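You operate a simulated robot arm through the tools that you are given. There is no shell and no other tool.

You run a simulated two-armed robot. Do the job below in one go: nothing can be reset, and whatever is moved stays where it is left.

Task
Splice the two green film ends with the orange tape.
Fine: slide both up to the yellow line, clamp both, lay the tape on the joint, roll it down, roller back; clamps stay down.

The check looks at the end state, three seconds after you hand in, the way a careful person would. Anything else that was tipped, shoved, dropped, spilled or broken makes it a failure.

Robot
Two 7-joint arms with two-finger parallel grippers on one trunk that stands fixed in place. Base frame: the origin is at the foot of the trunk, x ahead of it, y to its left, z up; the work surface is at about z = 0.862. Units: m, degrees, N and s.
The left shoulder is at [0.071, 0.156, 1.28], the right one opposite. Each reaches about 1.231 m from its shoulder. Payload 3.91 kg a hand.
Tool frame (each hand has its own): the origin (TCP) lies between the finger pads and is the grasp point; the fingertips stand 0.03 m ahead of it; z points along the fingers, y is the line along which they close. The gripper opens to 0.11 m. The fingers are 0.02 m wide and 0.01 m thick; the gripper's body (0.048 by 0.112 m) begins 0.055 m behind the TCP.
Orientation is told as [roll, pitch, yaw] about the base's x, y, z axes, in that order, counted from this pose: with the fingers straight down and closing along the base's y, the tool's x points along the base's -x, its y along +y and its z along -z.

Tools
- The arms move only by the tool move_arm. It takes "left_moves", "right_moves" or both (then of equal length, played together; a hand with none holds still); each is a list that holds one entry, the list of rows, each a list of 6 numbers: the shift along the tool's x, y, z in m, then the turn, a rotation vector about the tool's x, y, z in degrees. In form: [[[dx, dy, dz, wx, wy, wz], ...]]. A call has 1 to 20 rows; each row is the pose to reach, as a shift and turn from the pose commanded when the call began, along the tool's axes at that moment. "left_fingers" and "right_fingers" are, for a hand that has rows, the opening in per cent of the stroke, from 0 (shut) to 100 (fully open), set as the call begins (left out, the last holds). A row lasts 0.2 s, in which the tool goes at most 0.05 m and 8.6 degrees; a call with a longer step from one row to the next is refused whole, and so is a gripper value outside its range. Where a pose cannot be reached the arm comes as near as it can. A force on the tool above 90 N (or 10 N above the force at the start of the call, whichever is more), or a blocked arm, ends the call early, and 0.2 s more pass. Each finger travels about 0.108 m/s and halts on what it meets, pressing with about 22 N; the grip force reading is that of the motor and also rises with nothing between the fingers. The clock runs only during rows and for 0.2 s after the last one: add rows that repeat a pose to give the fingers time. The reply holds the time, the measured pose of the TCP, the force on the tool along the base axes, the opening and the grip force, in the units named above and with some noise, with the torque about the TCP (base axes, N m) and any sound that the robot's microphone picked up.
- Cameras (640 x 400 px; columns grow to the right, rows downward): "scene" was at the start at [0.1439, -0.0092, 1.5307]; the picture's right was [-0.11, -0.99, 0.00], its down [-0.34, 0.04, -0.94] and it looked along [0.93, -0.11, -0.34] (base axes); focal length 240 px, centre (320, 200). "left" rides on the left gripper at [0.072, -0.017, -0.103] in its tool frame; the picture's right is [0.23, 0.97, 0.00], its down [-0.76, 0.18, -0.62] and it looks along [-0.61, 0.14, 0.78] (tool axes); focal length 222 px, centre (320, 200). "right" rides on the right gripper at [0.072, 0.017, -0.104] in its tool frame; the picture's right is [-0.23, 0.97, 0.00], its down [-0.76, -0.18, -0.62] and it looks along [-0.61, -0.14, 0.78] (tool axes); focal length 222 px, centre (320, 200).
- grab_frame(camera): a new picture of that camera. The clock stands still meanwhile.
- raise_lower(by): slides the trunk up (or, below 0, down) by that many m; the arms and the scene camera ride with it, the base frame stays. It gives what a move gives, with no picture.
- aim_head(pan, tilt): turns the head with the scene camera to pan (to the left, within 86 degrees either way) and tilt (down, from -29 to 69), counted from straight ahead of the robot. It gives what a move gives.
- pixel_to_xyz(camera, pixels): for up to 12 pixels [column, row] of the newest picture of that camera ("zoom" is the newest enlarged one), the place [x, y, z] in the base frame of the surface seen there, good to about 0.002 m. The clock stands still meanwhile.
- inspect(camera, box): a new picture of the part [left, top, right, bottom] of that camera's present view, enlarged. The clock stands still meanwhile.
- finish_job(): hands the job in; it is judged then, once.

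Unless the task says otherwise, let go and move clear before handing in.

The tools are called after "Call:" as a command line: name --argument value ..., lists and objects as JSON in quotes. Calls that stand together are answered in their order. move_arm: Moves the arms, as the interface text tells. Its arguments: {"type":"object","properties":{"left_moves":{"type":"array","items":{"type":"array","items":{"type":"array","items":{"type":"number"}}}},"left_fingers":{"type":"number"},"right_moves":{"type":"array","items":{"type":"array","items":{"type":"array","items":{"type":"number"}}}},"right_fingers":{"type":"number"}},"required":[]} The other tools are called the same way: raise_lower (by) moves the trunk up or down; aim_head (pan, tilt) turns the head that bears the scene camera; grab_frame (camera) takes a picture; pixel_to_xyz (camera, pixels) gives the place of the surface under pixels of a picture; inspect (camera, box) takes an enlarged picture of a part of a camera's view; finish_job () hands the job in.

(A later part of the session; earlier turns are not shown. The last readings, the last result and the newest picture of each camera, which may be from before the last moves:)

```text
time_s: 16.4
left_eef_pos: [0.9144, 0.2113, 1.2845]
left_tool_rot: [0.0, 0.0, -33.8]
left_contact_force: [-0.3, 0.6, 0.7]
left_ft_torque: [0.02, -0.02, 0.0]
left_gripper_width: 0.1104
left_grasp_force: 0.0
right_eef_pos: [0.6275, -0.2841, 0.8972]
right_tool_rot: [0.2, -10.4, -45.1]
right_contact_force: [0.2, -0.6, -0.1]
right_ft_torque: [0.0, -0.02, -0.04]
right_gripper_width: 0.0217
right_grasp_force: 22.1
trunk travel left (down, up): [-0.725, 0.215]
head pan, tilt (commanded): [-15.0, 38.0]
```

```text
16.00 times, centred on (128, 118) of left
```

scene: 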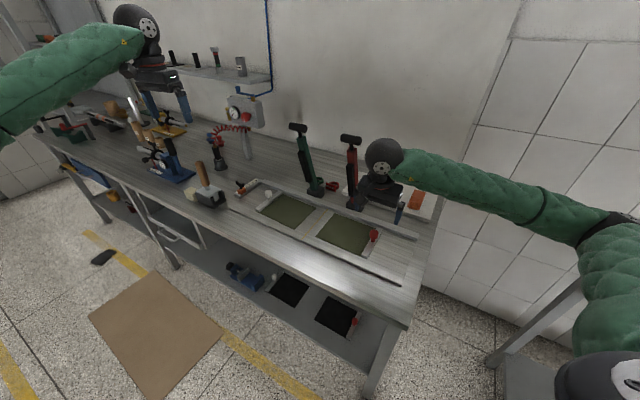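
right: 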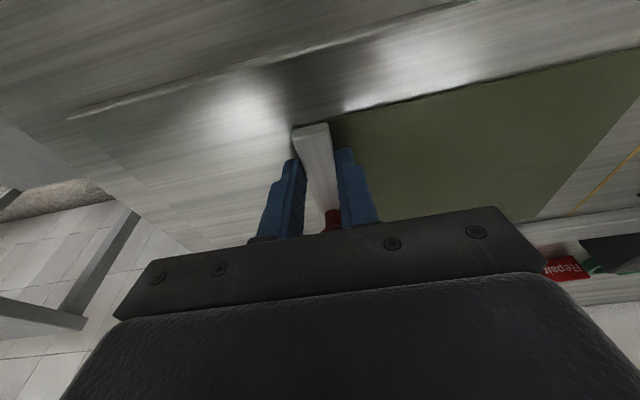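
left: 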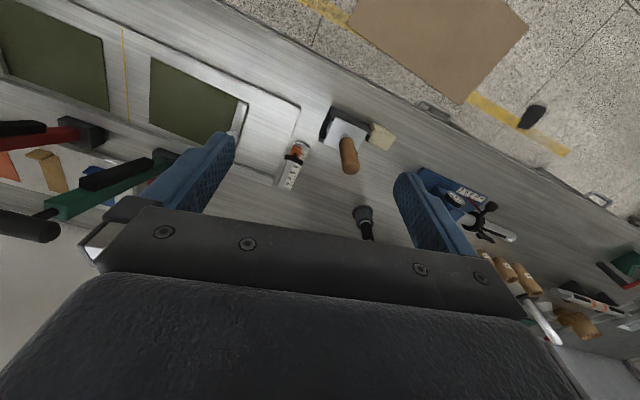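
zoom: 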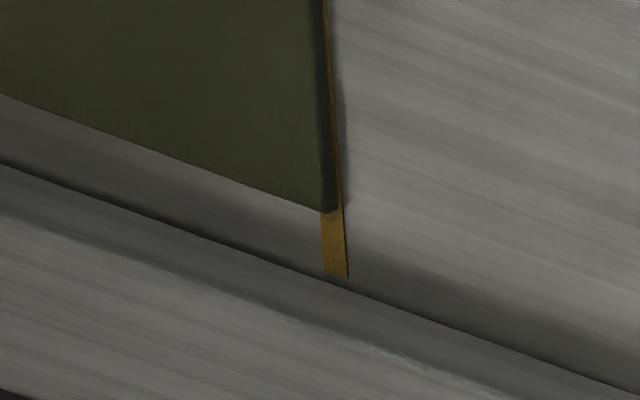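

The right film's lower edge sits about 1.3 mm past the line's centre at the front and 0.3 mm past at the rear. I'll trim it back 1 mm and turn it 0.4° counter-clockwise.

Call:
move_arm --right_moves '[[[0, -0.0006, 0, 0, 0, -0.2], [0, -0.0011, 0, 0, 0, -0.4], [0, -0.0011, 0, 0, 0, -0.4]]]'

Call:
inspect --camera "left" --box '[119, 44, 129, 54]'

Call:
inspect --camera "left" --box '[122, 112, 134, 124]'

Call:
inspect --camera "scene" --box '[303, 229, 311, 237]'

```text
time_s: 17.2
left_eef_pos: [0.9143, 0.2124, 1.2855]
left_tool_rot: [-0.1, 0.0, -33.7]
left_contact_force: [-0.5, 0.4, 0.2]
left_ft_torque: [-0.03, -0.01, 0.0]
left_gripper_width: 0.11
left_grasp_force: 0.1
right_eef_pos: [0.6263, -0.2859, 0.8979]
right_tool_rot: [0.1, -10.3, -44.6]
right_contact_force: [0.3, 0.3, 0.7]
right_ft_torque: [0.02, -0.03, -0.01]
right_gripper_width: 0.0216
right_grasp_force: 22.2
trunk travel left (down, up): [-0.725, 0.215]
head pan, tilt (commanded): [-15.0, 38.0]
```

```text
16.00 times, centred on (124, 49) of left
```

zoom: 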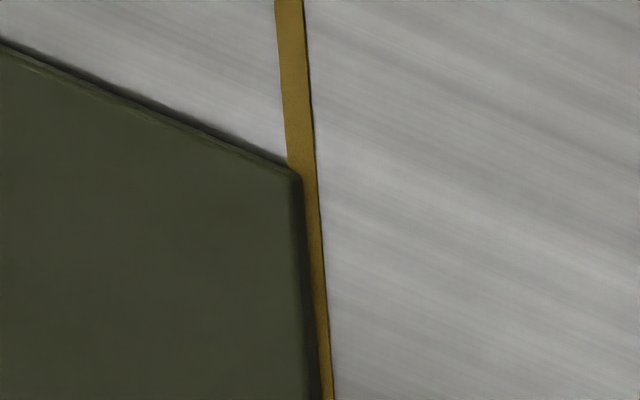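

```text
16.00 times, centred on (128, 118) of left
```

zoom: 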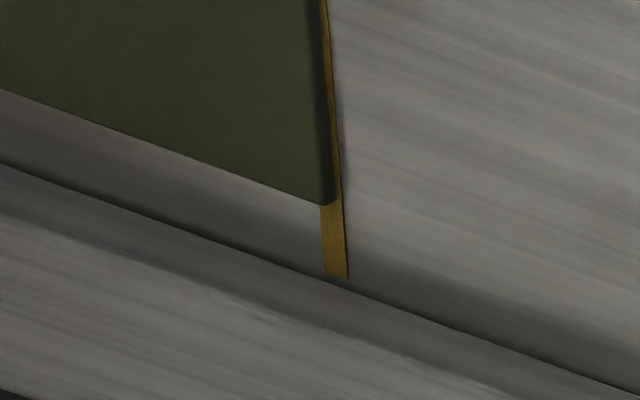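

```text
16.00 times, centred on (307, 233) of scene
```

zoom: 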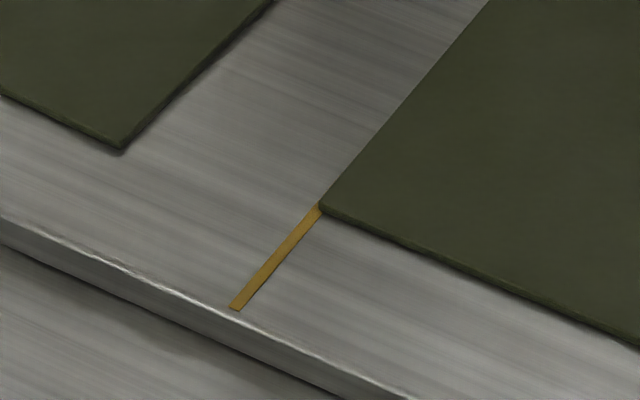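

The right film's edge now lies on the line's centre along its whole length. Leaving the right hand as a stop, I'll bring the left hand above the front half of the left film's bar, yawed to match its skew.

Call:
move_arm --left_moves '[[[-0.0151, -0.0194, 0.0294, 0.17, -1.3, 1.9], [-0.0302, -0.0388, 0.0588, 0.35, -2.6, 3.8], [-0.0453, -0.0582, 0.0881, 0.52, -3.9, 5.7], [-0.0604, -0.0776, 0.1175, 0.69, -5.2, 7.6], [-0.0754, -0.0969, 0.1469, 0.86, -6.5, 9.5], [-0.0905, -0.1163, 0.1763, 1.04, -7.8, 11.4], [-0.1056, -0.1357, 0.2056, 1.21, -9.1, 13.3], [-0.1207, -0.1551, 0.235, 1.38, -10.4, 15.2], [-0.1207, -0.1551, 0.235, 1.38, -10.4, 15.2]]]'

Call:
grab_frame --camera "left"

Call:
grab_frame --camera "scene"

```text
time_s: 19.2
left_eef_pos: [0.9034, 0.1099, 1.0654]
left_tool_rot: [1.0, -9.8, -45.4]
left_contact_force: [-0.4, -0.4, 0.6]
left_ft_torque: [0.03, 0.01, -0.01]
left_gripper_width: 0.11
left_grasp_force: 0.0
left hand out of reach, approached as far as the arm can: row 6, 7, 8, 9
right_eef_pos: [0.6246, -0.2845, 0.8992]
right_tool_rot: [-0.1, -10.6, -44.7]
right_contact_force: [0.1, 0.3, -1.0]
right_ft_torque: [-0.02, 0.11, -0.03]
right_gripper_width: 0.0215
right_grasp_force: 21.8
trunk travel left (down, up): [-0.725, 0.215]
head pan, tilt (commanded): [-15.0, 38.0]
```

```text
taken
```

left: 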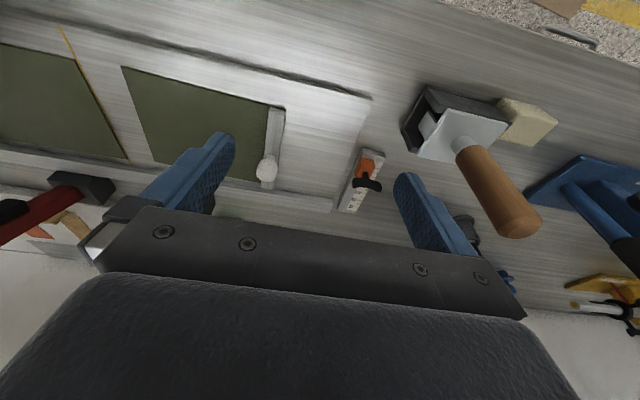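

```text
taken
```

scene: 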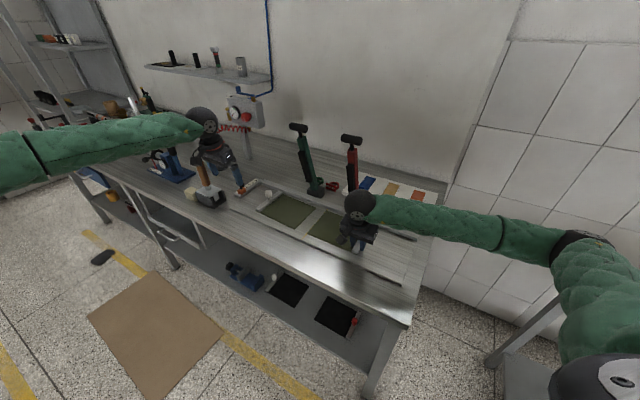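

The left arm could not hold yaw −45° there and stopped at (0.903,0.110,1.065); the roller at (490,190) and white knob at (267,170) are in view. I'll test whether it gets over the bar with the yaw eased to −25°.

Call:
move_arm --left_moves '[[[-0.0204, -0.0118, 0.0075, -0.85, 0, -4.9], [-0.0408, -0.0235, 0.0149, -1.7, 0, -9.9], [-0.0613, -0.0353, 0.0224, -2.55, 0, -14.8], [-0.0817, -0.047, 0.0298, -3.4, 0, -19.7], [-0.0817, -0.047, 0.0298, -3.4, 0, -19.7]]]'

Call:
grab_frame --camera "left"

```text
time_s: 20.4
left_eef_pos: [0.929, 0.0201, 1.0464]
left_tool_rot: [0.9, -10.0, -25.1]
left_contact_force: [0.1, 0.8, -0.6]
left_ft_torque: [0.0, -0.02, 0.01]
left_gripper_width: 0.1101
left_grasp_force: 0.1
right_eef_pos: [0.6278, -0.2846, 0.8988]
right_tool_rot: [0.1, -10.4, -44.7]
right_contact_force: [0.9, -0.1, 0.0]
right_ft_torque: [-0.01, 0.13, -0.02]
right_gripper_width: 0.0215
right_grasp_force: 22.2
trunk travel left (down, up): [-0.725, 0.215]
head pan, tilt (commanded): [-15.0, 38.0]
```

```text
taken
```

left: 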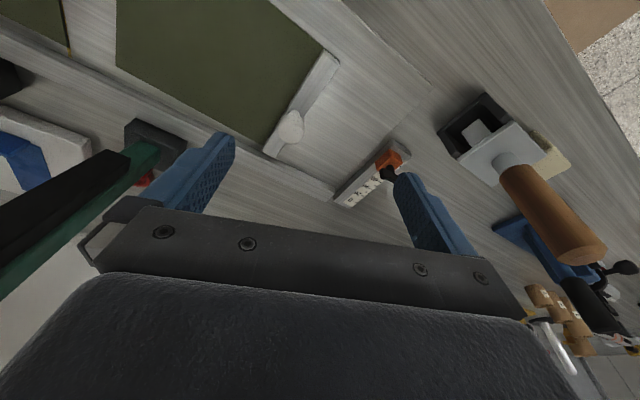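

With yaw −25° the left hand gets over the bar. I'll find how far it can yaw towards −49° right here.

Call:
move_arm --left_moves '[[[0, 0, 0, 1.02, 0, 5.9], [0, 0, 0, 2.05, 0, 11.8], [0, 0, 0, 3.07, 0, 17.7], [0, 0, 0, 4.1, 0, 23.6], [0, 0, 0, 4.1, 0, 23.6]]]'

```text
time_s: 21.6
left_eef_pos: [0.9285, 0.0204, 1.0483]
left_tool_rot: [1.0, -9.5, -46.3]
left_contact_force: [-0.3, -0.3, 0.6]
left_ft_torque: [0.03, -0.02, 0.01]
left_gripper_width: 0.1098
left_grasp_force: 0.1
left hand out of reach, approached as far as the arm can: row 4, 5
right_eef_pos: [0.6267, -0.286, 0.8961]
right_tool_rot: [0.1, -10.4, -44.7]
right_contact_force: [0.3, -0.3, -0.2]
right_ft_torque: [0.07, 0.1, -0.04]
right_gripper_width: 0.0214
right_grasp_force: 22.0
trunk travel left (down, up): [-0.725, 0.215]
head pan, tilt (commanded): [-15.0, 38.0]
```

The left hand reaches yaw −46° here, enough: gripping at −45° will also square the skewed bar between the pads. I'll look at the bar from this pose.

Call:
grab_frame --camera "left"

Call:
inspect --camera "left" --box '[220, 30, 340, 190]'

```text
taken
```

left: 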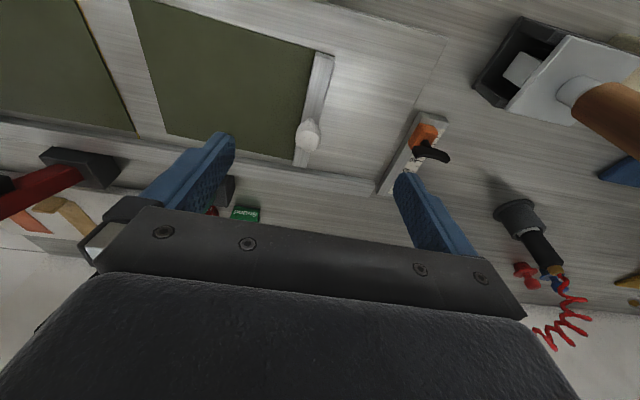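

```text
2.50 times, centred on (280, 110) of left
```

zoom: 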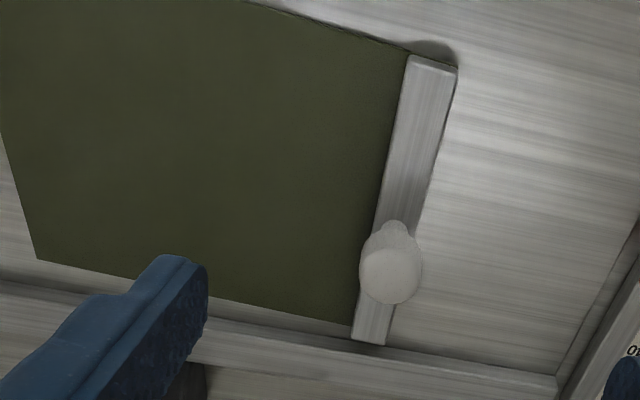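

Call:
pixel_to_xyz --camera "zoom" --pixels '[[413, 62], [452, 70], [402, 110], [440, 120], [393, 160], [429, 170], [415, 140], [390, 275], [394, 228], [356, 336], [384, 340], [362, 275]]'

Call:
inspect --camera "left" --box '[60, 0, 340, 175]'

```text
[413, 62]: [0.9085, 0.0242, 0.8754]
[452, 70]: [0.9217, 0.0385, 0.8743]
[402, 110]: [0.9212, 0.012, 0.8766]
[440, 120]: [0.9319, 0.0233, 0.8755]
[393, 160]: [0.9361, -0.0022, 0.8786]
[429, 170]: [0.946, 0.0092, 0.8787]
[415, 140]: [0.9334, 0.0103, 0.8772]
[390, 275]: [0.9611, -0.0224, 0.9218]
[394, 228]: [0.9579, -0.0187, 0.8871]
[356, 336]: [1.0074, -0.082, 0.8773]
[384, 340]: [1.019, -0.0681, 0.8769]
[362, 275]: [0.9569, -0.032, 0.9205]
```

```text
2.29 times, centred on (200, 88) of left
```

zoom: 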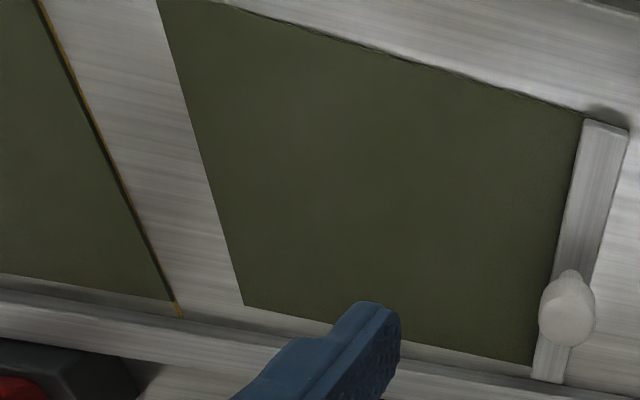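

The left bar lies at −47.3° with its front-half centre at about (0.933,0.010). I'll straighten the hand to yaw −45° and lower it open around the bar.

Call:
move_arm --left_moves '[[[0.005, -0.0014, 0.036, 0.2, -0.1, -0.3], [0.0103, -0.003, 0.073, 0.4, -0.25, -0.65], [0.014, -0.004, 0.1, 0.55, -0.35, -0.9], [0.0171, -0.005, 0.122, 0.7, -0.45, -1.1], [0.0192, -0.0056, 0.137, 0.78, -0.5, -1.28], [0.0209, -0.006, 0.1488, 0.78, -0.5, -1.28], [0.0209, -0.006, 0.1488, 0.78, -0.5, -1.28]]]'

Call:
grab_frame --camera "left"

```text
time_s: 23.2
left_eef_pos: [0.9292, 0.0145, 0.8975]
left_tool_rot: [0.0, -10.1, -45.0]
left_contact_force: [0.7, -0.7, 1.1]
left_ft_torque: [0.0, 0.0, 0.0]
left_gripper_width: 0.1099
left_grasp_force: 0.1
right_eef_pos: [0.6273, -0.2858, 0.8972]
right_tool_rot: [0.1, -10.4, -44.7]
right_contact_force: [0.5, -0.3, -0.2]
right_ft_torque: [0.04, 0.09, 0.0]
right_gripper_width: 0.0218
right_grasp_force: 22.0
trunk travel left (down, up): [-0.725, 0.215]
head pan, tilt (commanded): [-15.0, 38.0]
```

```text
taken
```

left: 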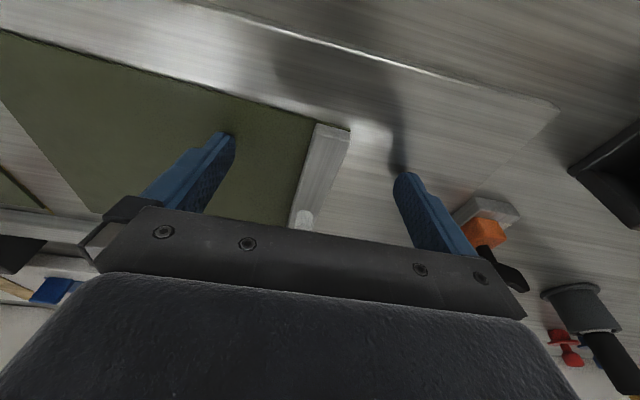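

The white-knob bar lies between the fingers and the forces are near zero. I'll close the left fingers on the bar.

Call:
move_arm --left_moves '[[[0, 0, 0, 0, 0, 0], [0, 0, 0, 0, 0, 0], [0, 0, 0, 0, 0, 0], [0, 0, 0, 0, 0, 0]]]' --left_fingers 0

Call:
grab_frame --camera "left"

Call:
inspect --camera "scene" --box '[240, 180, 360, 255]'

```text
time_s: 24.2
left_eef_pos: [0.9298, 0.0156, 0.8969]
left_tool_rot: [0.0, -10.0, -45.0]
left_contact_force: [0.2, 0.0, 1.2]
left_ft_torque: [0.03, 0.06, -0.1]
left_gripper_width: 0.0212
left_grasp_force: 22.4
right_eef_pos: [0.6263, -0.2866, 0.8977]
right_tool_rot: [0.0, -10.4, -44.7]
right_contact_force: [-0.2, -0.3, 0.3]
right_ft_torque: [0.05, 0.06, -0.02]
right_gripper_width: 0.0215
right_grasp_force: 22.3
trunk travel left (down, up): [-0.725, 0.215]
head pan, tilt (commanded): [-15.0, 38.0]
```

```text
taken
```

left: 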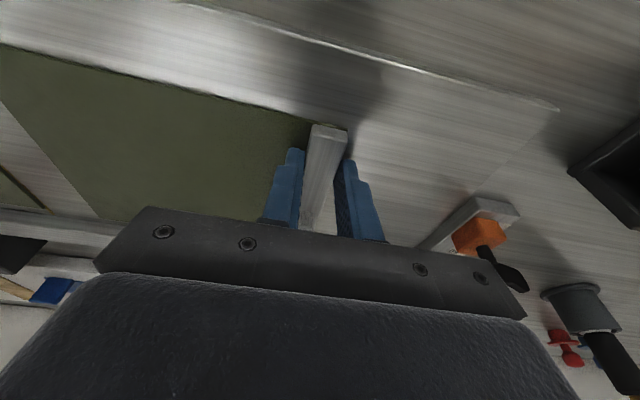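

```text
5.33 times, centred on (300, 218) of scene
```

zoom: 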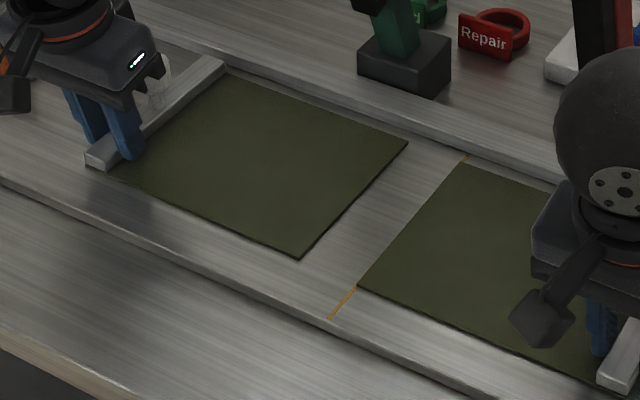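

Both bars are gripped and the left film has swung square, its near edge now from (300,257) to (407,143) in the zoom. I'll measure both edges.

Call:
pixel_to_xyz --camera "zoom" --pixels '[[299, 253], [330, 220], [370, 177], [402, 145], [362, 286], [390, 253], [430, 206], [461, 168], [352, 293], [333, 316], [180, 225], [345, 205]]'

```text
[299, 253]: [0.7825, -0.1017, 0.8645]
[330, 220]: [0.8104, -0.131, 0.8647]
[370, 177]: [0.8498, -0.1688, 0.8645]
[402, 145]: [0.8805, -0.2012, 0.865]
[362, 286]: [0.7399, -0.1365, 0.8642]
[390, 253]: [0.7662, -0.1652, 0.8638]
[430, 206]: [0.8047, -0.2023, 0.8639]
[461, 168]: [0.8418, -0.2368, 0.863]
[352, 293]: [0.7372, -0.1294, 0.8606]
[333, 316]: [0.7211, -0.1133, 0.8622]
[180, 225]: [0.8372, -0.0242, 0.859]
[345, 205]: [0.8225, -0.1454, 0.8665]
```

The left edge is now parallel to the line with a gap of about 49 mm. I'll slide it 43 mm and re-measure.

Call:
move_arm --left_moves '[[[0, -0.007, 0, 0, 0, 0], [0, -0.014, 0, 0, 0, 0], [0, -0.021, 0, 0, 0, 0], [0, -0.028, 0, 0, 0, 0], [0, -0.036, 0, 0, 0, 0], [0, -0.043, 0, 0, 0, 0], [0, -0.043, 0, 0, 0, 0]]]'

Call:
inspect --camera "scene" --box '[240, 180, 360, 255]'

Call:
inspect --camera "scene" --box '[295, 222, 319, 237]'

```text
time_s: 25.8
left_eef_pos: [0.8993, -0.0155, 0.8952]
left_tool_rot: [0.1, -10.0, -45.1]
left_contact_force: [-0.1, 0.3, 0.0]
left_ft_torque: [-0.01, 0.04, 0.01]
left_gripper_width: 0.0217
left_grasp_force: 21.6
right_eef_pos: [0.6268, -0.2854, 0.8976]
right_tool_rot: [0.1, -10.4, -44.8]
right_contact_force: [0.1, 0.3, 0.4]
right_ft_torque: [0.05, 0.02, 0.01]
right_gripper_width: 0.0216
right_grasp_force: 21.7
trunk travel left (down, up): [-0.725, 0.215]
head pan, tilt (commanded): [-15.0, 38.0]
```

```text
5.33 times, centred on (300, 218) of scene
```

zoom: 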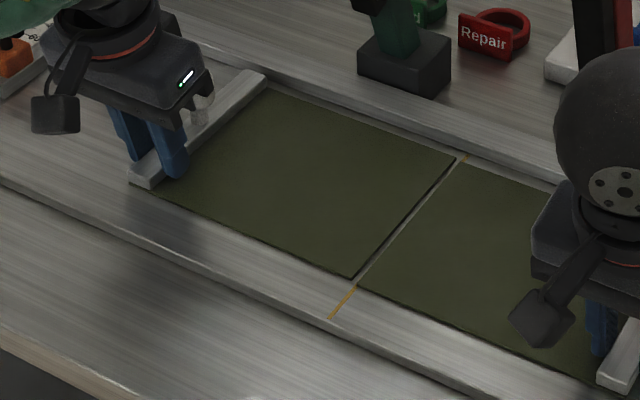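

```text
16.00 times, centred on (307, 230) of scene
```

zoom: 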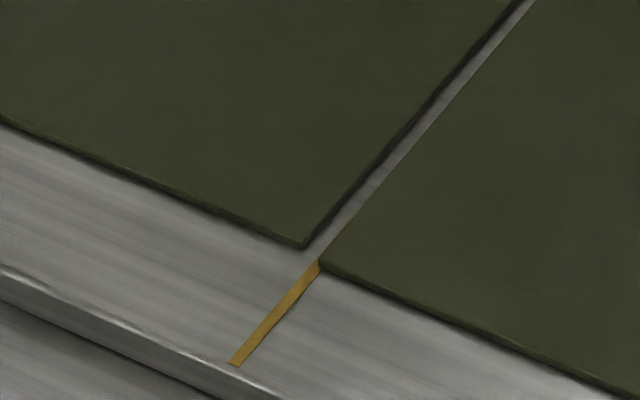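

The gap has shrunk to a few millimetres. I'll compare the rear and front ends in finer zooms before the last push.

Call:
inspect --camera "scene" --box '[316, 199, 340, 214]'

Call:
pixel_to_xyz --camera "zoom" --pixels '[[150, 250], [200, 190], [240, 145], [175, 260], [225, 200], [270, 150], [120, 250], [180, 185], [200, 250], [250, 190], [300, 160], [220, 145]]'

```text
16.00 times, centred on (328, 206) of scene
```

zoom: 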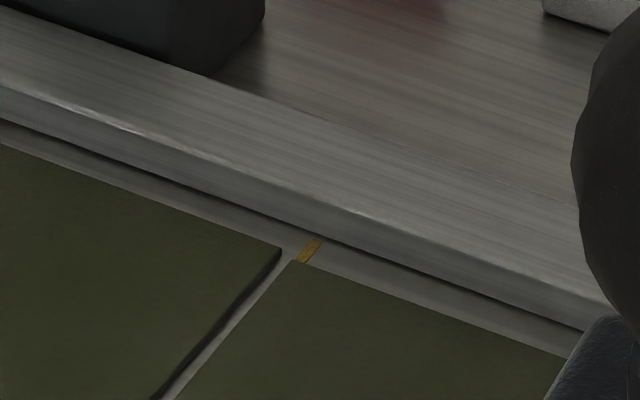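

```text
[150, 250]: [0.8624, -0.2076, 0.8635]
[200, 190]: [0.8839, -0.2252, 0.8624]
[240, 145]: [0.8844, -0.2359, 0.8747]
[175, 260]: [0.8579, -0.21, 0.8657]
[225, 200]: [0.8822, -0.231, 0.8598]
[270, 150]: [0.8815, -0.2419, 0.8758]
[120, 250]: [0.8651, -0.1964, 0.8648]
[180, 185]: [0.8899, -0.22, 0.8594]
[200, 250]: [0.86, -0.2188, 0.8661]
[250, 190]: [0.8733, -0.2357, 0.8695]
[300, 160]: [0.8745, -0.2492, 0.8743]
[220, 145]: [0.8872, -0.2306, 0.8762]
```

The remaining distance to the line's centre is about 5.3 mm in front and 6.0 mm at the rear. I'll slide 4.5 mm with a 0.3° clockwise correction and look again.

Call:
move_arm --left_moves '[[[0, -0.0022, 0, 0, 0, 0.15], [0, -0.0045, 0, 0, 0, 0.3], [0, -0.0045, 0, 0, 0, 0.3]]]'

Call:
inspect --camera "scene" --box '[295, 222, 319, 237]'

Call:
inspect --camera "scene" --box '[316, 199, 340, 214]'

```text
time_s: 26.6
left_eef_pos: [0.8951, -0.0195, 0.8965]
left_tool_rot: [0.1, -10.0, -45.2]
left_contact_force: [1.1, 0.7, 0.4]
left_ft_torque: [0.05, -0.01, 0.15]
left_gripper_width: 0.0217
left_grasp_force: 22.3
right_eef_pos: [0.6269, -0.2852, 0.8984]
right_tool_rot: [0.0, -10.4, -44.7]
right_contact_force: [-2.4, -1.5, 0.7]
right_ft_torque: [0.07, 0.12, -0.19]
right_gripper_width: 0.0217
right_grasp_force: 21.8
trunk travel left (down, up): [-0.725, 0.215]
head pan, tilt (commanded): [-15.0, 38.0]
```

```text
16.00 times, centred on (307, 230) of scene
```

zoom: 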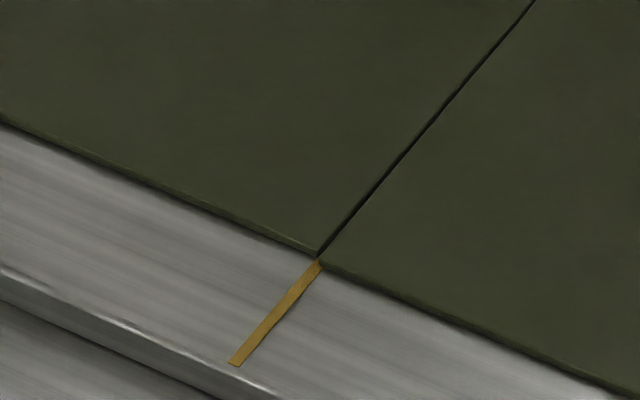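

```text
16.00 times, centred on (328, 206) of scene
```

zoom: 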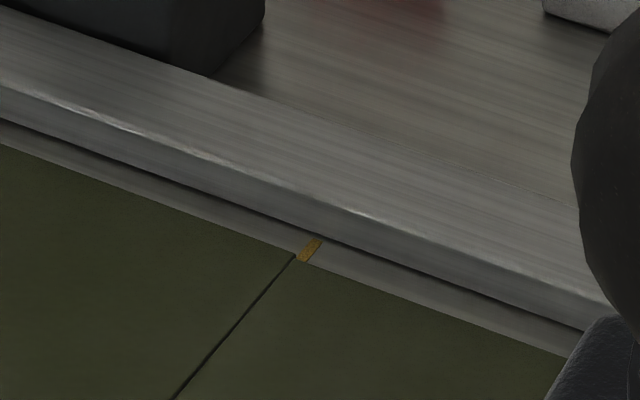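

The two films now meet on the line; the right hand feels a light 2.8 N push and the seam is closed from (318,250) to the rear. I'll open the right hand and lift it straight back along its own axis, leaving the left hand to hold.

Call:
move_arm --right_moves '[[[0, 0, 0, 0, 0, 0], [0, 0, 0, 0, 0, 0], [0, 0, -0.02, 0, 0, 0], [0, 0, -0.05, 0, 0, 0], [0, 0, -0.09, 0, 0, 0], [0, 0, -0.13, 0, 0, 0], [0, 0, -0.17, 0, 0, 0]]]' --right_fingers 50

Call:
inspect --camera "scene" --box '[295, 222, 319, 237]'

Call:
grab_frame --camera "scene"

Call:
grab_frame --camera "right"

```text
time_s: 28.2
left_eef_pos: [0.8944, -0.0176, 0.8973]
left_tool_rot: [0.0, -10.1, -45.3]
left_contact_force: [0.4, -0.7, 0.0]
left_ft_torque: [0.1, 0.01, 0.03]
left_gripper_width: 0.0218
left_grasp_force: 21.9
right_eef_pos: [0.6035, -0.265, 1.0658]
right_tool_rot: [0.1, -10.4, -44.6]
right_contact_force: [0.3, 0.9, -0.1]
right_ft_torque: [-0.02, 0.0, 0.0]
right_gripper_width: 0.0551
right_grasp_force: 0.0
trunk travel left (down, up): [-0.725, 0.215]
head pan, tilt (commanded): [-15.0, 38.0]
```

```text
16.00 times, centred on (307, 230) of scene
```

zoom: 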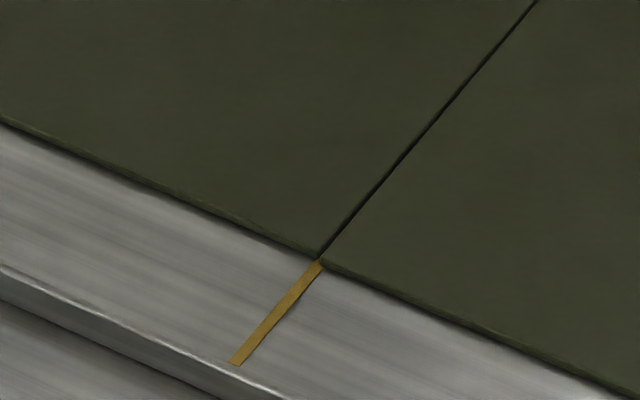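

```text
taken
```

scene: 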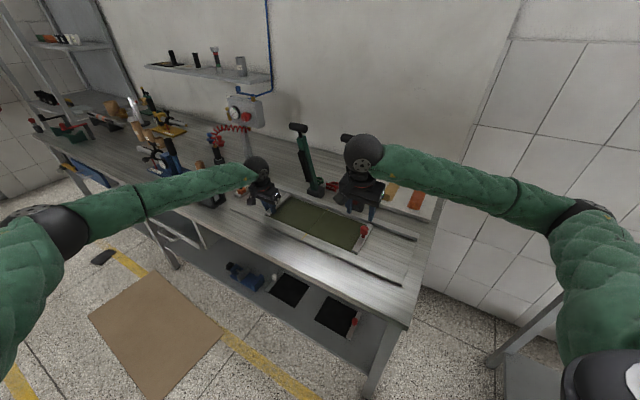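

```text
taken
```

right: 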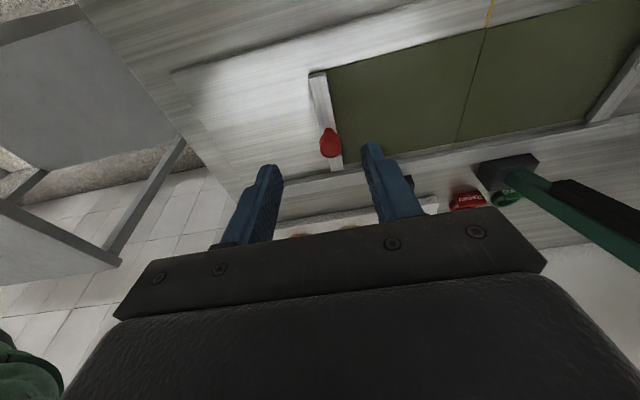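

The seam stays closed after the release. Now I'll raise the right hand and bring it above and in front of the red T-handle for a close look, upwards first and then sideways.

Call:
move_arm --right_moves '[[[-0.009, 0, -0.0487, 0, 1.5, 0], [-0.0181, 0, -0.0974, 0, 3.0, 0], [-0.0271, 0, -0.146, 0, 4.5, 0], [-0.0361, 0, -0.1947, 0, 6.0, 0], [-0.0451, 0, -0.2434, 0, 7.5, 0], [-0.0531, 0, -0.2882, 0, 9.0, 0], [-0.055, 0.04, -0.2882, 0, 10.4, 0], [-0.0587, 0.08, -0.2882, 0, 10.4, 0], [-0.0587, 0.0955, -0.2882, 0, 10.4, 0], [-0.0587, 0.0955, -0.2882, 0, 10.4, 0]]]' --right_fingers 100

Call:
grab_frame --camera "right"

Call:
grab_frame --camera "scene"

```text
time_s: 30.4
left_eef_pos: [0.8947, -0.0177, 0.8958]
left_tool_rot: [0.1, -10.1, -45.3]
left_contact_force: [0.2, 0.3, -0.9]
left_ft_torque: [0.11, -0.05, -0.03]
left_gripper_width: 0.0215
left_grasp_force: 21.2
right_eef_pos: [0.677, -0.202, 1.3589]
right_tool_rot: [0.0, 0.0, -44.6]
right_contact_force: [-0.9, 0.2, 1.1]
right_ft_torque: [0.02, 0.01, -0.01]
right_gripper_width: 0.11
right_grasp_force: 0.0
trunk travel left (down, up): [-0.725, 0.215]
head pan, tilt (commanded): [-15.0, 38.0]
```

```text
taken
```

right: 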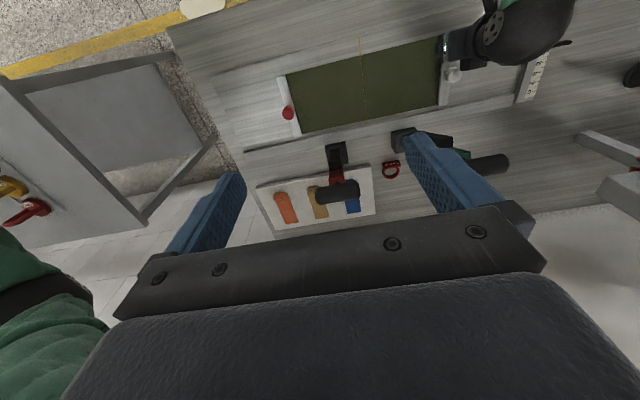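

```text
taken
```

scene: 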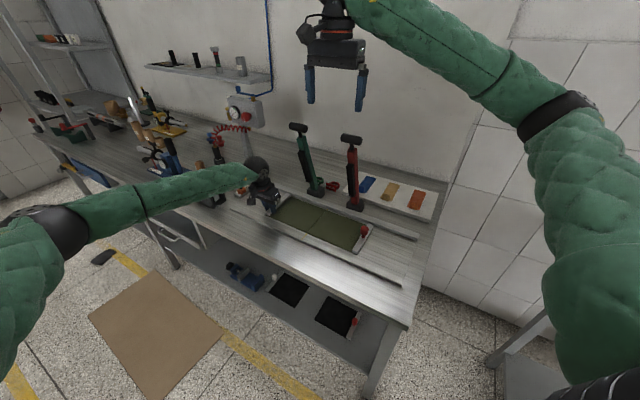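

The T-handles are now unobstructed, with the red one at (350,138) in the scene and (337,190) in the right view. I'll enlarge and measure both levers.

Call:
inspect --camera "scene" --box '[285, 115, 375, 220]'

Call:
pixel_to_xyz --camera "zoom" --pixels '[[65, 48], [125, 70], [95, 60], [290, 90], [350, 100], [320, 95], [150, 150], [340, 200], [352, 330], [180, 280], [370, 380], [200, 300]]'

Call:
inspect --camera "right" --box '[300, 130, 400, 210]'

```text
3.81 times, centred on (330, 168) of scene
```

zoom: 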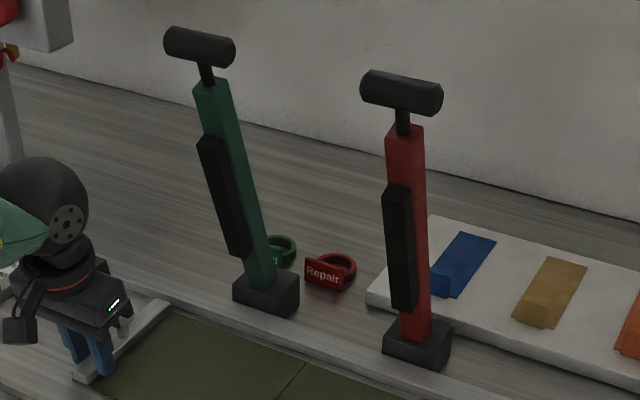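

```text
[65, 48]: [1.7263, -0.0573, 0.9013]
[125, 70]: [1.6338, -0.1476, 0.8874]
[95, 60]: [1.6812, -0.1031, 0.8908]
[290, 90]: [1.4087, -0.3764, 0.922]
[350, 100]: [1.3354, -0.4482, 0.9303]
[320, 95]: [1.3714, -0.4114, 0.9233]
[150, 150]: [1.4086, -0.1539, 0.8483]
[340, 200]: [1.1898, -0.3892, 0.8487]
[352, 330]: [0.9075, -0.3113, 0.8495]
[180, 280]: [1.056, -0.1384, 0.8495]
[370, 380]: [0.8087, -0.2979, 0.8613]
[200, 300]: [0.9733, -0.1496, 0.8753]
```

```text
5.00 times, centred on (350, 170) of right
```

zoom: 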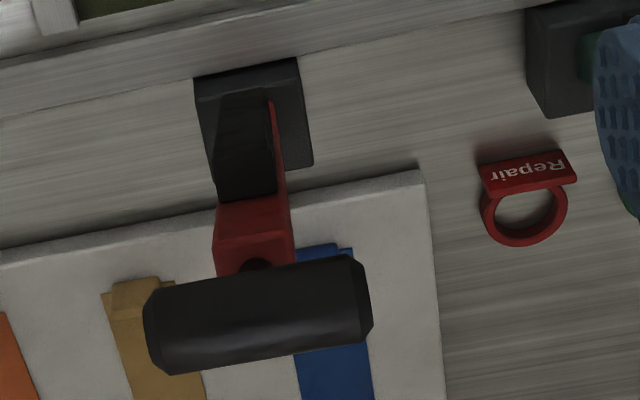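

The last zoom (right camera) shows the red T-bar spanning (150,330)–(370,300). I'll read its places and the lever parts from it.

Call:
pixel_to_xyz --camera "zoom" --pixels '[[158, 330], [358, 300], [258, 315], [255, 295], [260, 345], [250, 265], [255, 240], [250, 220], [246, 150], [240, 95], [205, 85], [300, 70]]'

Call:
inspect --camera "scene" --box '[285, 115, 375, 220]'

Call:
pixel_to_xyz --camera "zoom" --pixels '[[170, 45], [230, 52], [200, 45], [365, 90], [438, 98], [400, 92], [403, 120], [403, 150], [395, 250], [415, 320], [400, 345], [440, 340]]'

Call:
pixel_to_xyz --camera "zoom" --pixels '[[208, 75], [213, 95], [225, 200], [262, 275], [245, 285], [290, 280], [212, 190], [240, 250], [388, 200], [398, 300], [408, 130], [280, 305]]'

```text
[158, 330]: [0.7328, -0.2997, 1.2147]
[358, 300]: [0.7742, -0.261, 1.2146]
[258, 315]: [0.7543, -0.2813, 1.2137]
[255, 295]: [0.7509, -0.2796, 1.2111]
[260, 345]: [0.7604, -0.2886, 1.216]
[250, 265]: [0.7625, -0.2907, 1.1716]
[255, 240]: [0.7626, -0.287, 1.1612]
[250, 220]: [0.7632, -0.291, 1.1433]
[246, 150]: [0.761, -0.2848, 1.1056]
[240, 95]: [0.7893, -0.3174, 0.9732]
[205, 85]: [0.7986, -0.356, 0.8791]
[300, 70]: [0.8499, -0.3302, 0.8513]
```

```text
3.81 times, centred on (330, 168) of scene
```

zoom: 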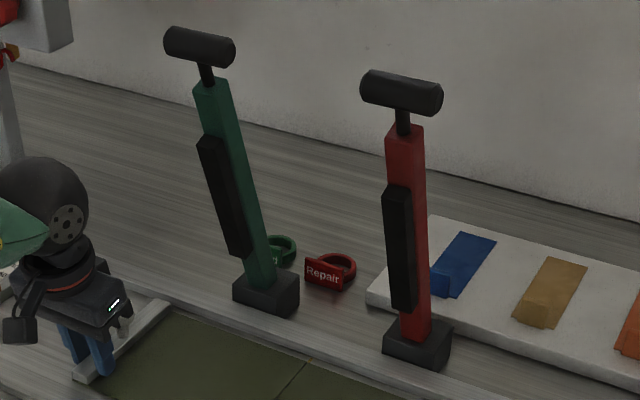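

```text
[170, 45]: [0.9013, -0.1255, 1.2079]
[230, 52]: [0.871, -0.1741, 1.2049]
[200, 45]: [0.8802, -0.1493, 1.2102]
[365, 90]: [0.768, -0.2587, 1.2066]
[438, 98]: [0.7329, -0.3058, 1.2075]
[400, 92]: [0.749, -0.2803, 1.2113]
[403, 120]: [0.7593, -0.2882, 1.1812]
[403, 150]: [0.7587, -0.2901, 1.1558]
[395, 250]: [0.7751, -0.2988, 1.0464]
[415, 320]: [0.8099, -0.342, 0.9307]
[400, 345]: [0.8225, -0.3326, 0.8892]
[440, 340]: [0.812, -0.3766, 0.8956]
```

```text
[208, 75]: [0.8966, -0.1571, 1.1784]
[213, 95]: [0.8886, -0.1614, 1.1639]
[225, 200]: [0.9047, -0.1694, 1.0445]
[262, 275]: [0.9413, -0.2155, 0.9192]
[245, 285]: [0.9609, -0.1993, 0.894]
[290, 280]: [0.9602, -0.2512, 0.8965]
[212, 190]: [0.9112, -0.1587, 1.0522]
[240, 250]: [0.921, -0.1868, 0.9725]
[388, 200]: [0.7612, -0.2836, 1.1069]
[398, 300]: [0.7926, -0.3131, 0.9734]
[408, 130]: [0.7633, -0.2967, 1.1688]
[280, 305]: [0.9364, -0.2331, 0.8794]
```

The red T-bar runs from S 0.302 to 0.364 at T 0.741, z 1.204, with its hinge at about T 0.838, z 0.895. I'll move over the bar and lower the open fingers so they straddle its two ends.

Call:
move_arm --right_moves '[[[-0.04, -0.001, 0, 0, 0, 0.2], [-0.08, -0.002, 0, 0, 0, 0.4], [-0.1194, -0.0029, 0, 0, 0, 0.4], [-0.1194, -0.0029, 0.04, 0, 0, 0.4], [-0.1194, -0.0029, 0.08, 0, 0, 0.4], [-0.1194, -0.0029, 0.115, 0, 0, 0.4], [-0.1194, -0.0029, 0.1449, 0, 0, 0.4], [-0.1194, -0.0029, 0.1449, 0, 0, 0.4]]]' --right_fingers 100

Call:
grab_frame --camera "right"

Call:
inspect --camera "scene" --box '[290, 60, 410, 160]'

```text
time_s: 32.2
left_eef_pos: [0.8951, -0.019, 0.8968]
left_tool_rot: [0.1, -10.0, -45.3]
left_contact_force: [0.2, 0.4, -1.9]
left_ft_torque: [0.1, 0.02, 0.0]
left_gripper_width: 0.0215
left_grasp_force: 21.7
right_eef_pos: [0.7591, -0.2872, 1.2141]
right_tool_rot: [0.2, 0.0, -45.0]
right_contact_force: [0.4, 0.0, -0.1]
right_ft_torque: [-0.02, -0.01, -0.02]
right_gripper_width: 0.11
right_grasp_force: 0.1
trunk travel left (down, up): [-0.725, 0.215]
head pan, tilt (commanded): [-15.0, 38.0]
```

```text
taken
```

right: 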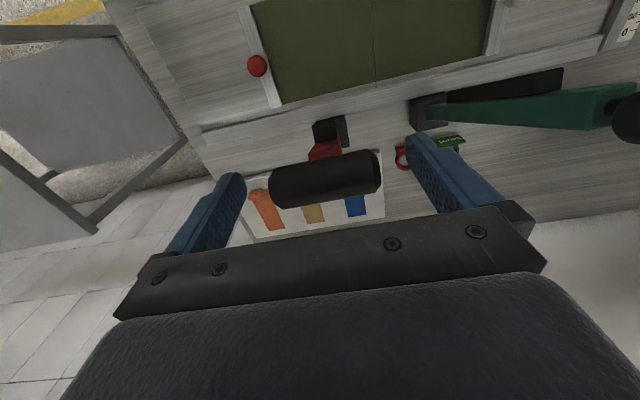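

```text
4.00 times, centred on (350, 110) of scene
```

zoom: 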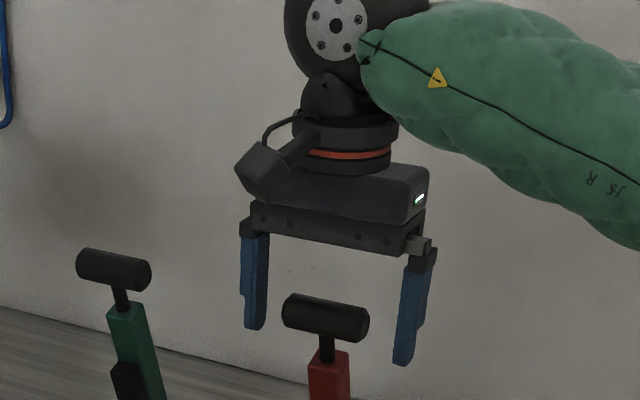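

The T-bar sits between the two finger ends without contact. I'll close on its ends.

Call:
move_arm --right_moves '[[[0, 0, 0, 0, 0, 0], [0, 0, 0, 0, 0, 0], [0, 0, 0, 0, 0, 0]]]' --right_fingers 0

Call:
grab_frame --camera "right"

Call:
inspect --camera "scene" --box '[290, 60, 410, 160]'

```text
time_s: 33.0
left_eef_pos: [0.8954, -0.0179, 0.8968]
left_tool_rot: [0.0, -9.9, -45.2]
left_contact_force: [-2.0, 1.2, 4.2]
left_ft_torque: [0.05, 0.05, -0.01]
left_gripper_width: 0.0215
left_grasp_force: 22.1
right_eef_pos: [0.7596, -0.2864, 1.2129]
right_tool_rot: [0.0, 0.1, -44.9]
right_contact_force: [13.6, 9.3, -1.9]
right_ft_torque: [-0.32, -0.09, 0.53]
right_gripper_width: 0.0638
right_grasp_force: 44.5
trunk travel left (down, up): [-0.725, 0.215]
head pan, tilt (commanded): [-15.0, 38.0]
```

```text
taken
```

right: 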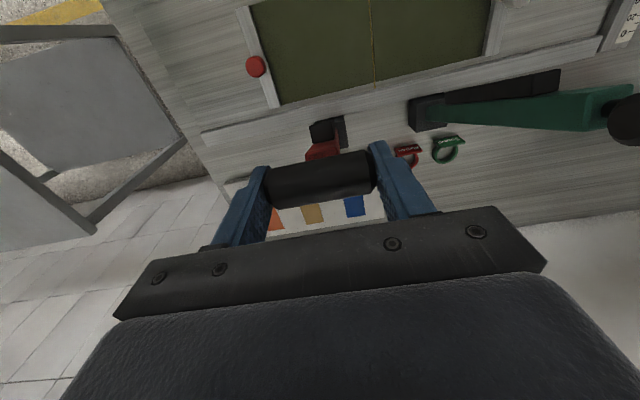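

```text
4.00 times, centred on (350, 110) of scene
```

zoom: 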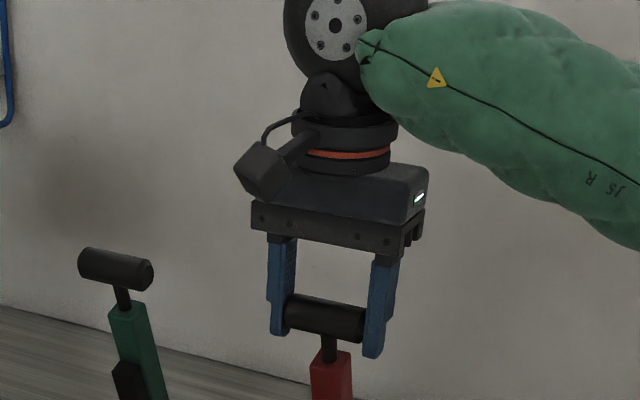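

The grip holds the bar (63.8 mm wide), but there is a 16 N sideways load along +u from being off-centre. I'll shift the hand 1.5 mm that way to relieve it and check the seam.

Call:
move_arm --right_moves '[[[0, 0.0015, 0, 0, 0, 0], [0, 0.0015, 0, 0, 0, 0]]]'

Call:
inspect --camera "scene" --box '[295, 222, 319, 237]'

```text
time_s: 33.6
left_eef_pos: [0.8965, -0.0186, 0.8948]
left_tool_rot: [0.0, -10.0, -45.2]
left_contact_force: [1.6, 0.8, 2.4]
left_ft_torque: [-0.06, -0.09, 0.04]
left_gripper_width: 0.0216
left_grasp_force: 22.5
right_eef_pos: [0.7602, -0.2865, 1.2135]
right_tool_rot: [0.0, 0.1, -45.0]
right_contact_force: [11.4, 5.3, -3.5]
right_ft_torque: [-0.46, -0.3, 1.08]
right_gripper_width: 0.0637
right_grasp_force: 45.3
trunk travel left (down, up): [-0.725, 0.215]
head pan, tilt (commanded): [-15.0, 38.0]
```

```text
16.00 times, centred on (307, 230) of scene
```

zoom: 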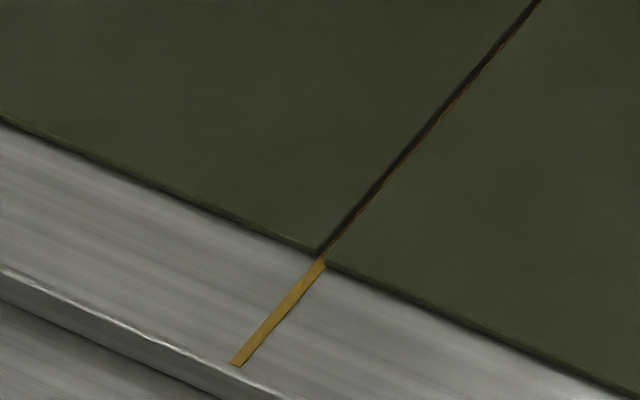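

The seam shows a hair of the line now, so the sideways pull matters; moving towards +u lowered the load. I'll move 3 mm further that way and re-read.

Call:
move_arm --right_moves '[[[0, 0.0015, 0, 0, 0, 0], [0, 0.003, 0, 0, 0, 0], [0, 0.003, 0, 0, 0, 0]]]'

Call:
inspect --camera "scene" --box '[295, 222, 319, 237]'

```text
time_s: 34.4
left_eef_pos: [0.8951, -0.0207, 0.896]
left_tool_rot: [0.0, -10.0, -45.3]
left_contact_force: [-0.6, 0.5, -1.5]
left_ft_torque: [0.13, -0.01, 0.0]
left_gripper_width: 0.0215
left_grasp_force: 21.9
right_eef_pos: [0.7601, -0.2857, 1.2142]
right_tool_rot: [0.0, 0.2, -45.0]
right_contact_force: [-13.6, -15.2, -9.9]
right_ft_torque: [0.11, 1.34, 0.34]
right_gripper_width: 0.0641
right_grasp_force: 45.1
trunk travel left (down, up): [-0.725, 0.215]
head pan, tilt (commanded): [-15.0, 38.0]
```

```text
16.00 times, centred on (307, 230) of scene
```

zoom: 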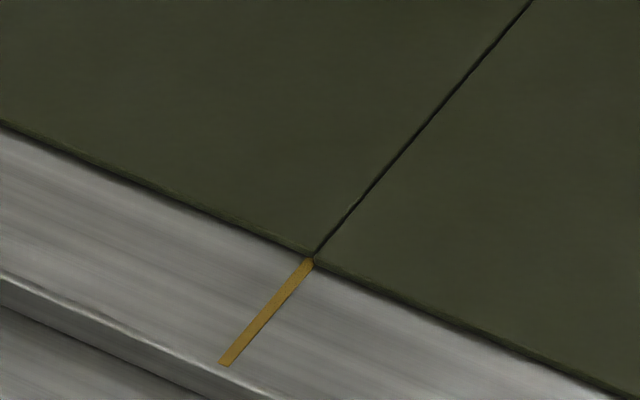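

The line's front end jumped from (236,362) to (224,362), so the whole board is loose on the bench and slides when the lever is pushed sideways. I'll check the rear end and overall picture before relieving the load.

Call:
inspect --camera "scene" --box '[316, 199, 340, 214]'

Call:
inspect --camera "scene" --box '[230, 170, 430, 290]'

```text
16.00 times, centred on (328, 206) of scene
```

zoom: 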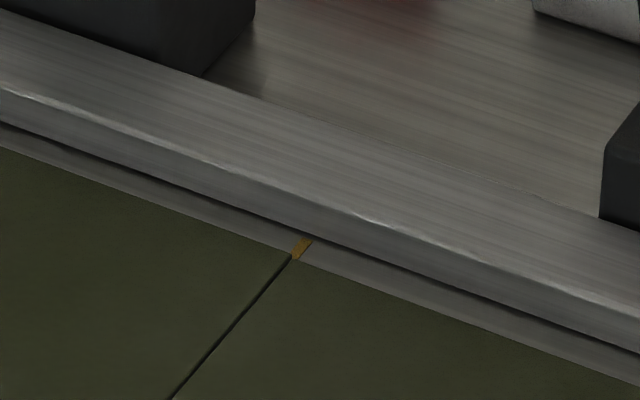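

```text
3.20 times, centred on (330, 230) of scene
```

zoom: 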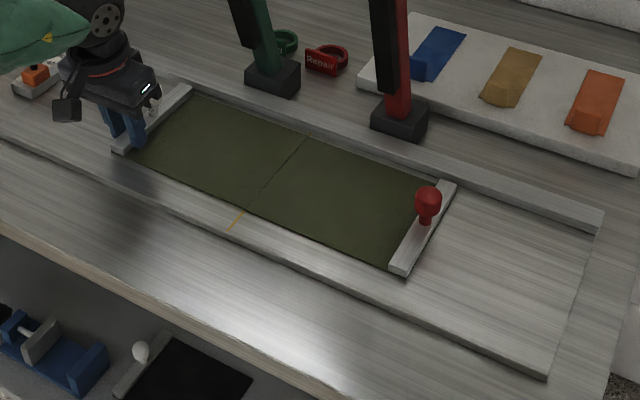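

All bench objects shifted alike in the picture, so it is the trunk flexing under the right hand's load, and that moves the left hand too. The films are still butted within the line, so I'll open the left hand first and back it off before relieving the right hand.

Call:
move_arm --left_moves '[[[0, 0, 0, 0, 0, 0], [0, 0, 0, 0, 0, 0], [0, 0, -0.02, 0, 0, 0], [0, 0, -0.05, 0, 0, 0], [0, 0, -0.09, 0, 0, 0], [0, 0, -0.13, 0, 0, 0], [0, 0, -0.17, 0, 0, 0]]]' --left_fingers 40

Call:
inspect --camera "scene" --box '[295, 222, 319, 237]'

Call:
inspect --camera "scene" --box '[230, 170, 430, 290]'

```text
time_s: 36.0
left_eef_pos: [0.8745, 0.0015, 1.066]
left_tool_rot: [0.2, -9.9, -45.4]
left_contact_force: [0.6, -1.1, 0.3]
left_ft_torque: [-0.01, 0.01, -0.02]
left_gripper_width: 0.0441
left_grasp_force: 0.0
right_eef_pos: [0.7596, -0.2864, 1.2137]
right_tool_rot: [0.1, 0.1, -45.2]
right_contact_force: [-23.1, -19.1, -18.2]
right_ft_torque: [-0.06, 0.33, -0.5]
right_gripper_width: 0.064
right_grasp_force: 45.3
trunk travel left (down, up): [-0.725, 0.215]
head pan, tilt (commanded): [-15.0, 38.0]
```

```text
16.00 times, centred on (307, 230) of scene
```

zoom: 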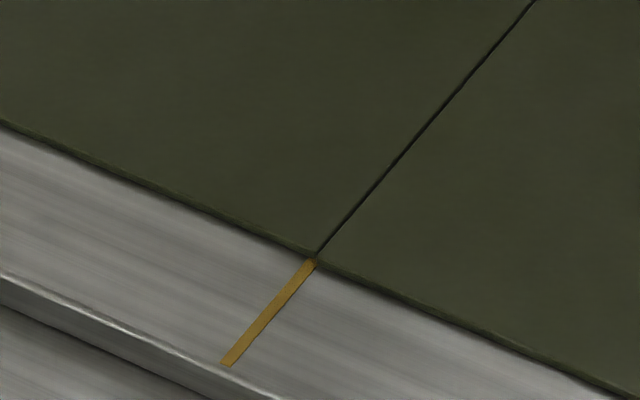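

```text
3.20 times, centred on (330, 230) of scene
```

zoom: 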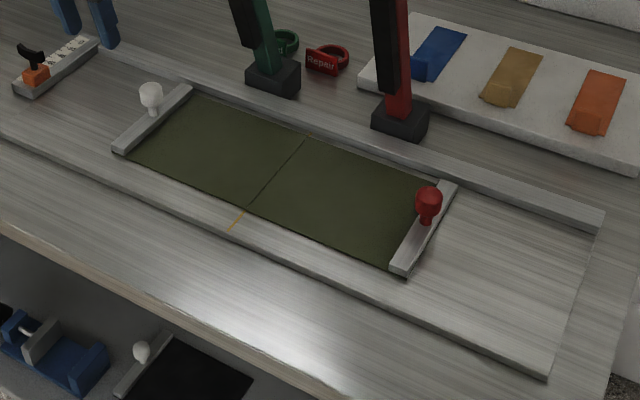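

Both films are free and still butt on the line; the right hand now reads about −30 N along u. I'll relieve that with 2.7 mm back towards −u.

Call:
move_arm --right_moves '[[[0, -0.0013, 0.0005, 0, 0, 0], [0, -0.0027, 0.001, 0, 0, 0], [0, -0.0027, 0.001, 0, 0, 0]]]'

```text
time_s: 36.8
left_eef_pos: [0.8756, 0.0023, 1.0666]
left_tool_rot: [0.0, -9.9, -45.2]
left_contact_force: [-0.4, -0.1, -0.1]
left_ft_torque: [0.01, 0.02, 0.0]
left_gripper_width: 0.0442
left_grasp_force: 0.0
right_eef_pos: [0.7611, -0.2862, 1.2134]
right_tool_rot: [0.3, 0.0, -45.0]
right_contact_force: [-4.2, -11.0, -12.5]
right_ft_torque: [0.2, -0.18, -0.42]
right_gripper_width: 0.0639
right_grasp_force: 44.5
trunk travel left (down, up): [-0.725, 0.215]
head pan, tilt (commanded): [-15.0, 38.0]
```

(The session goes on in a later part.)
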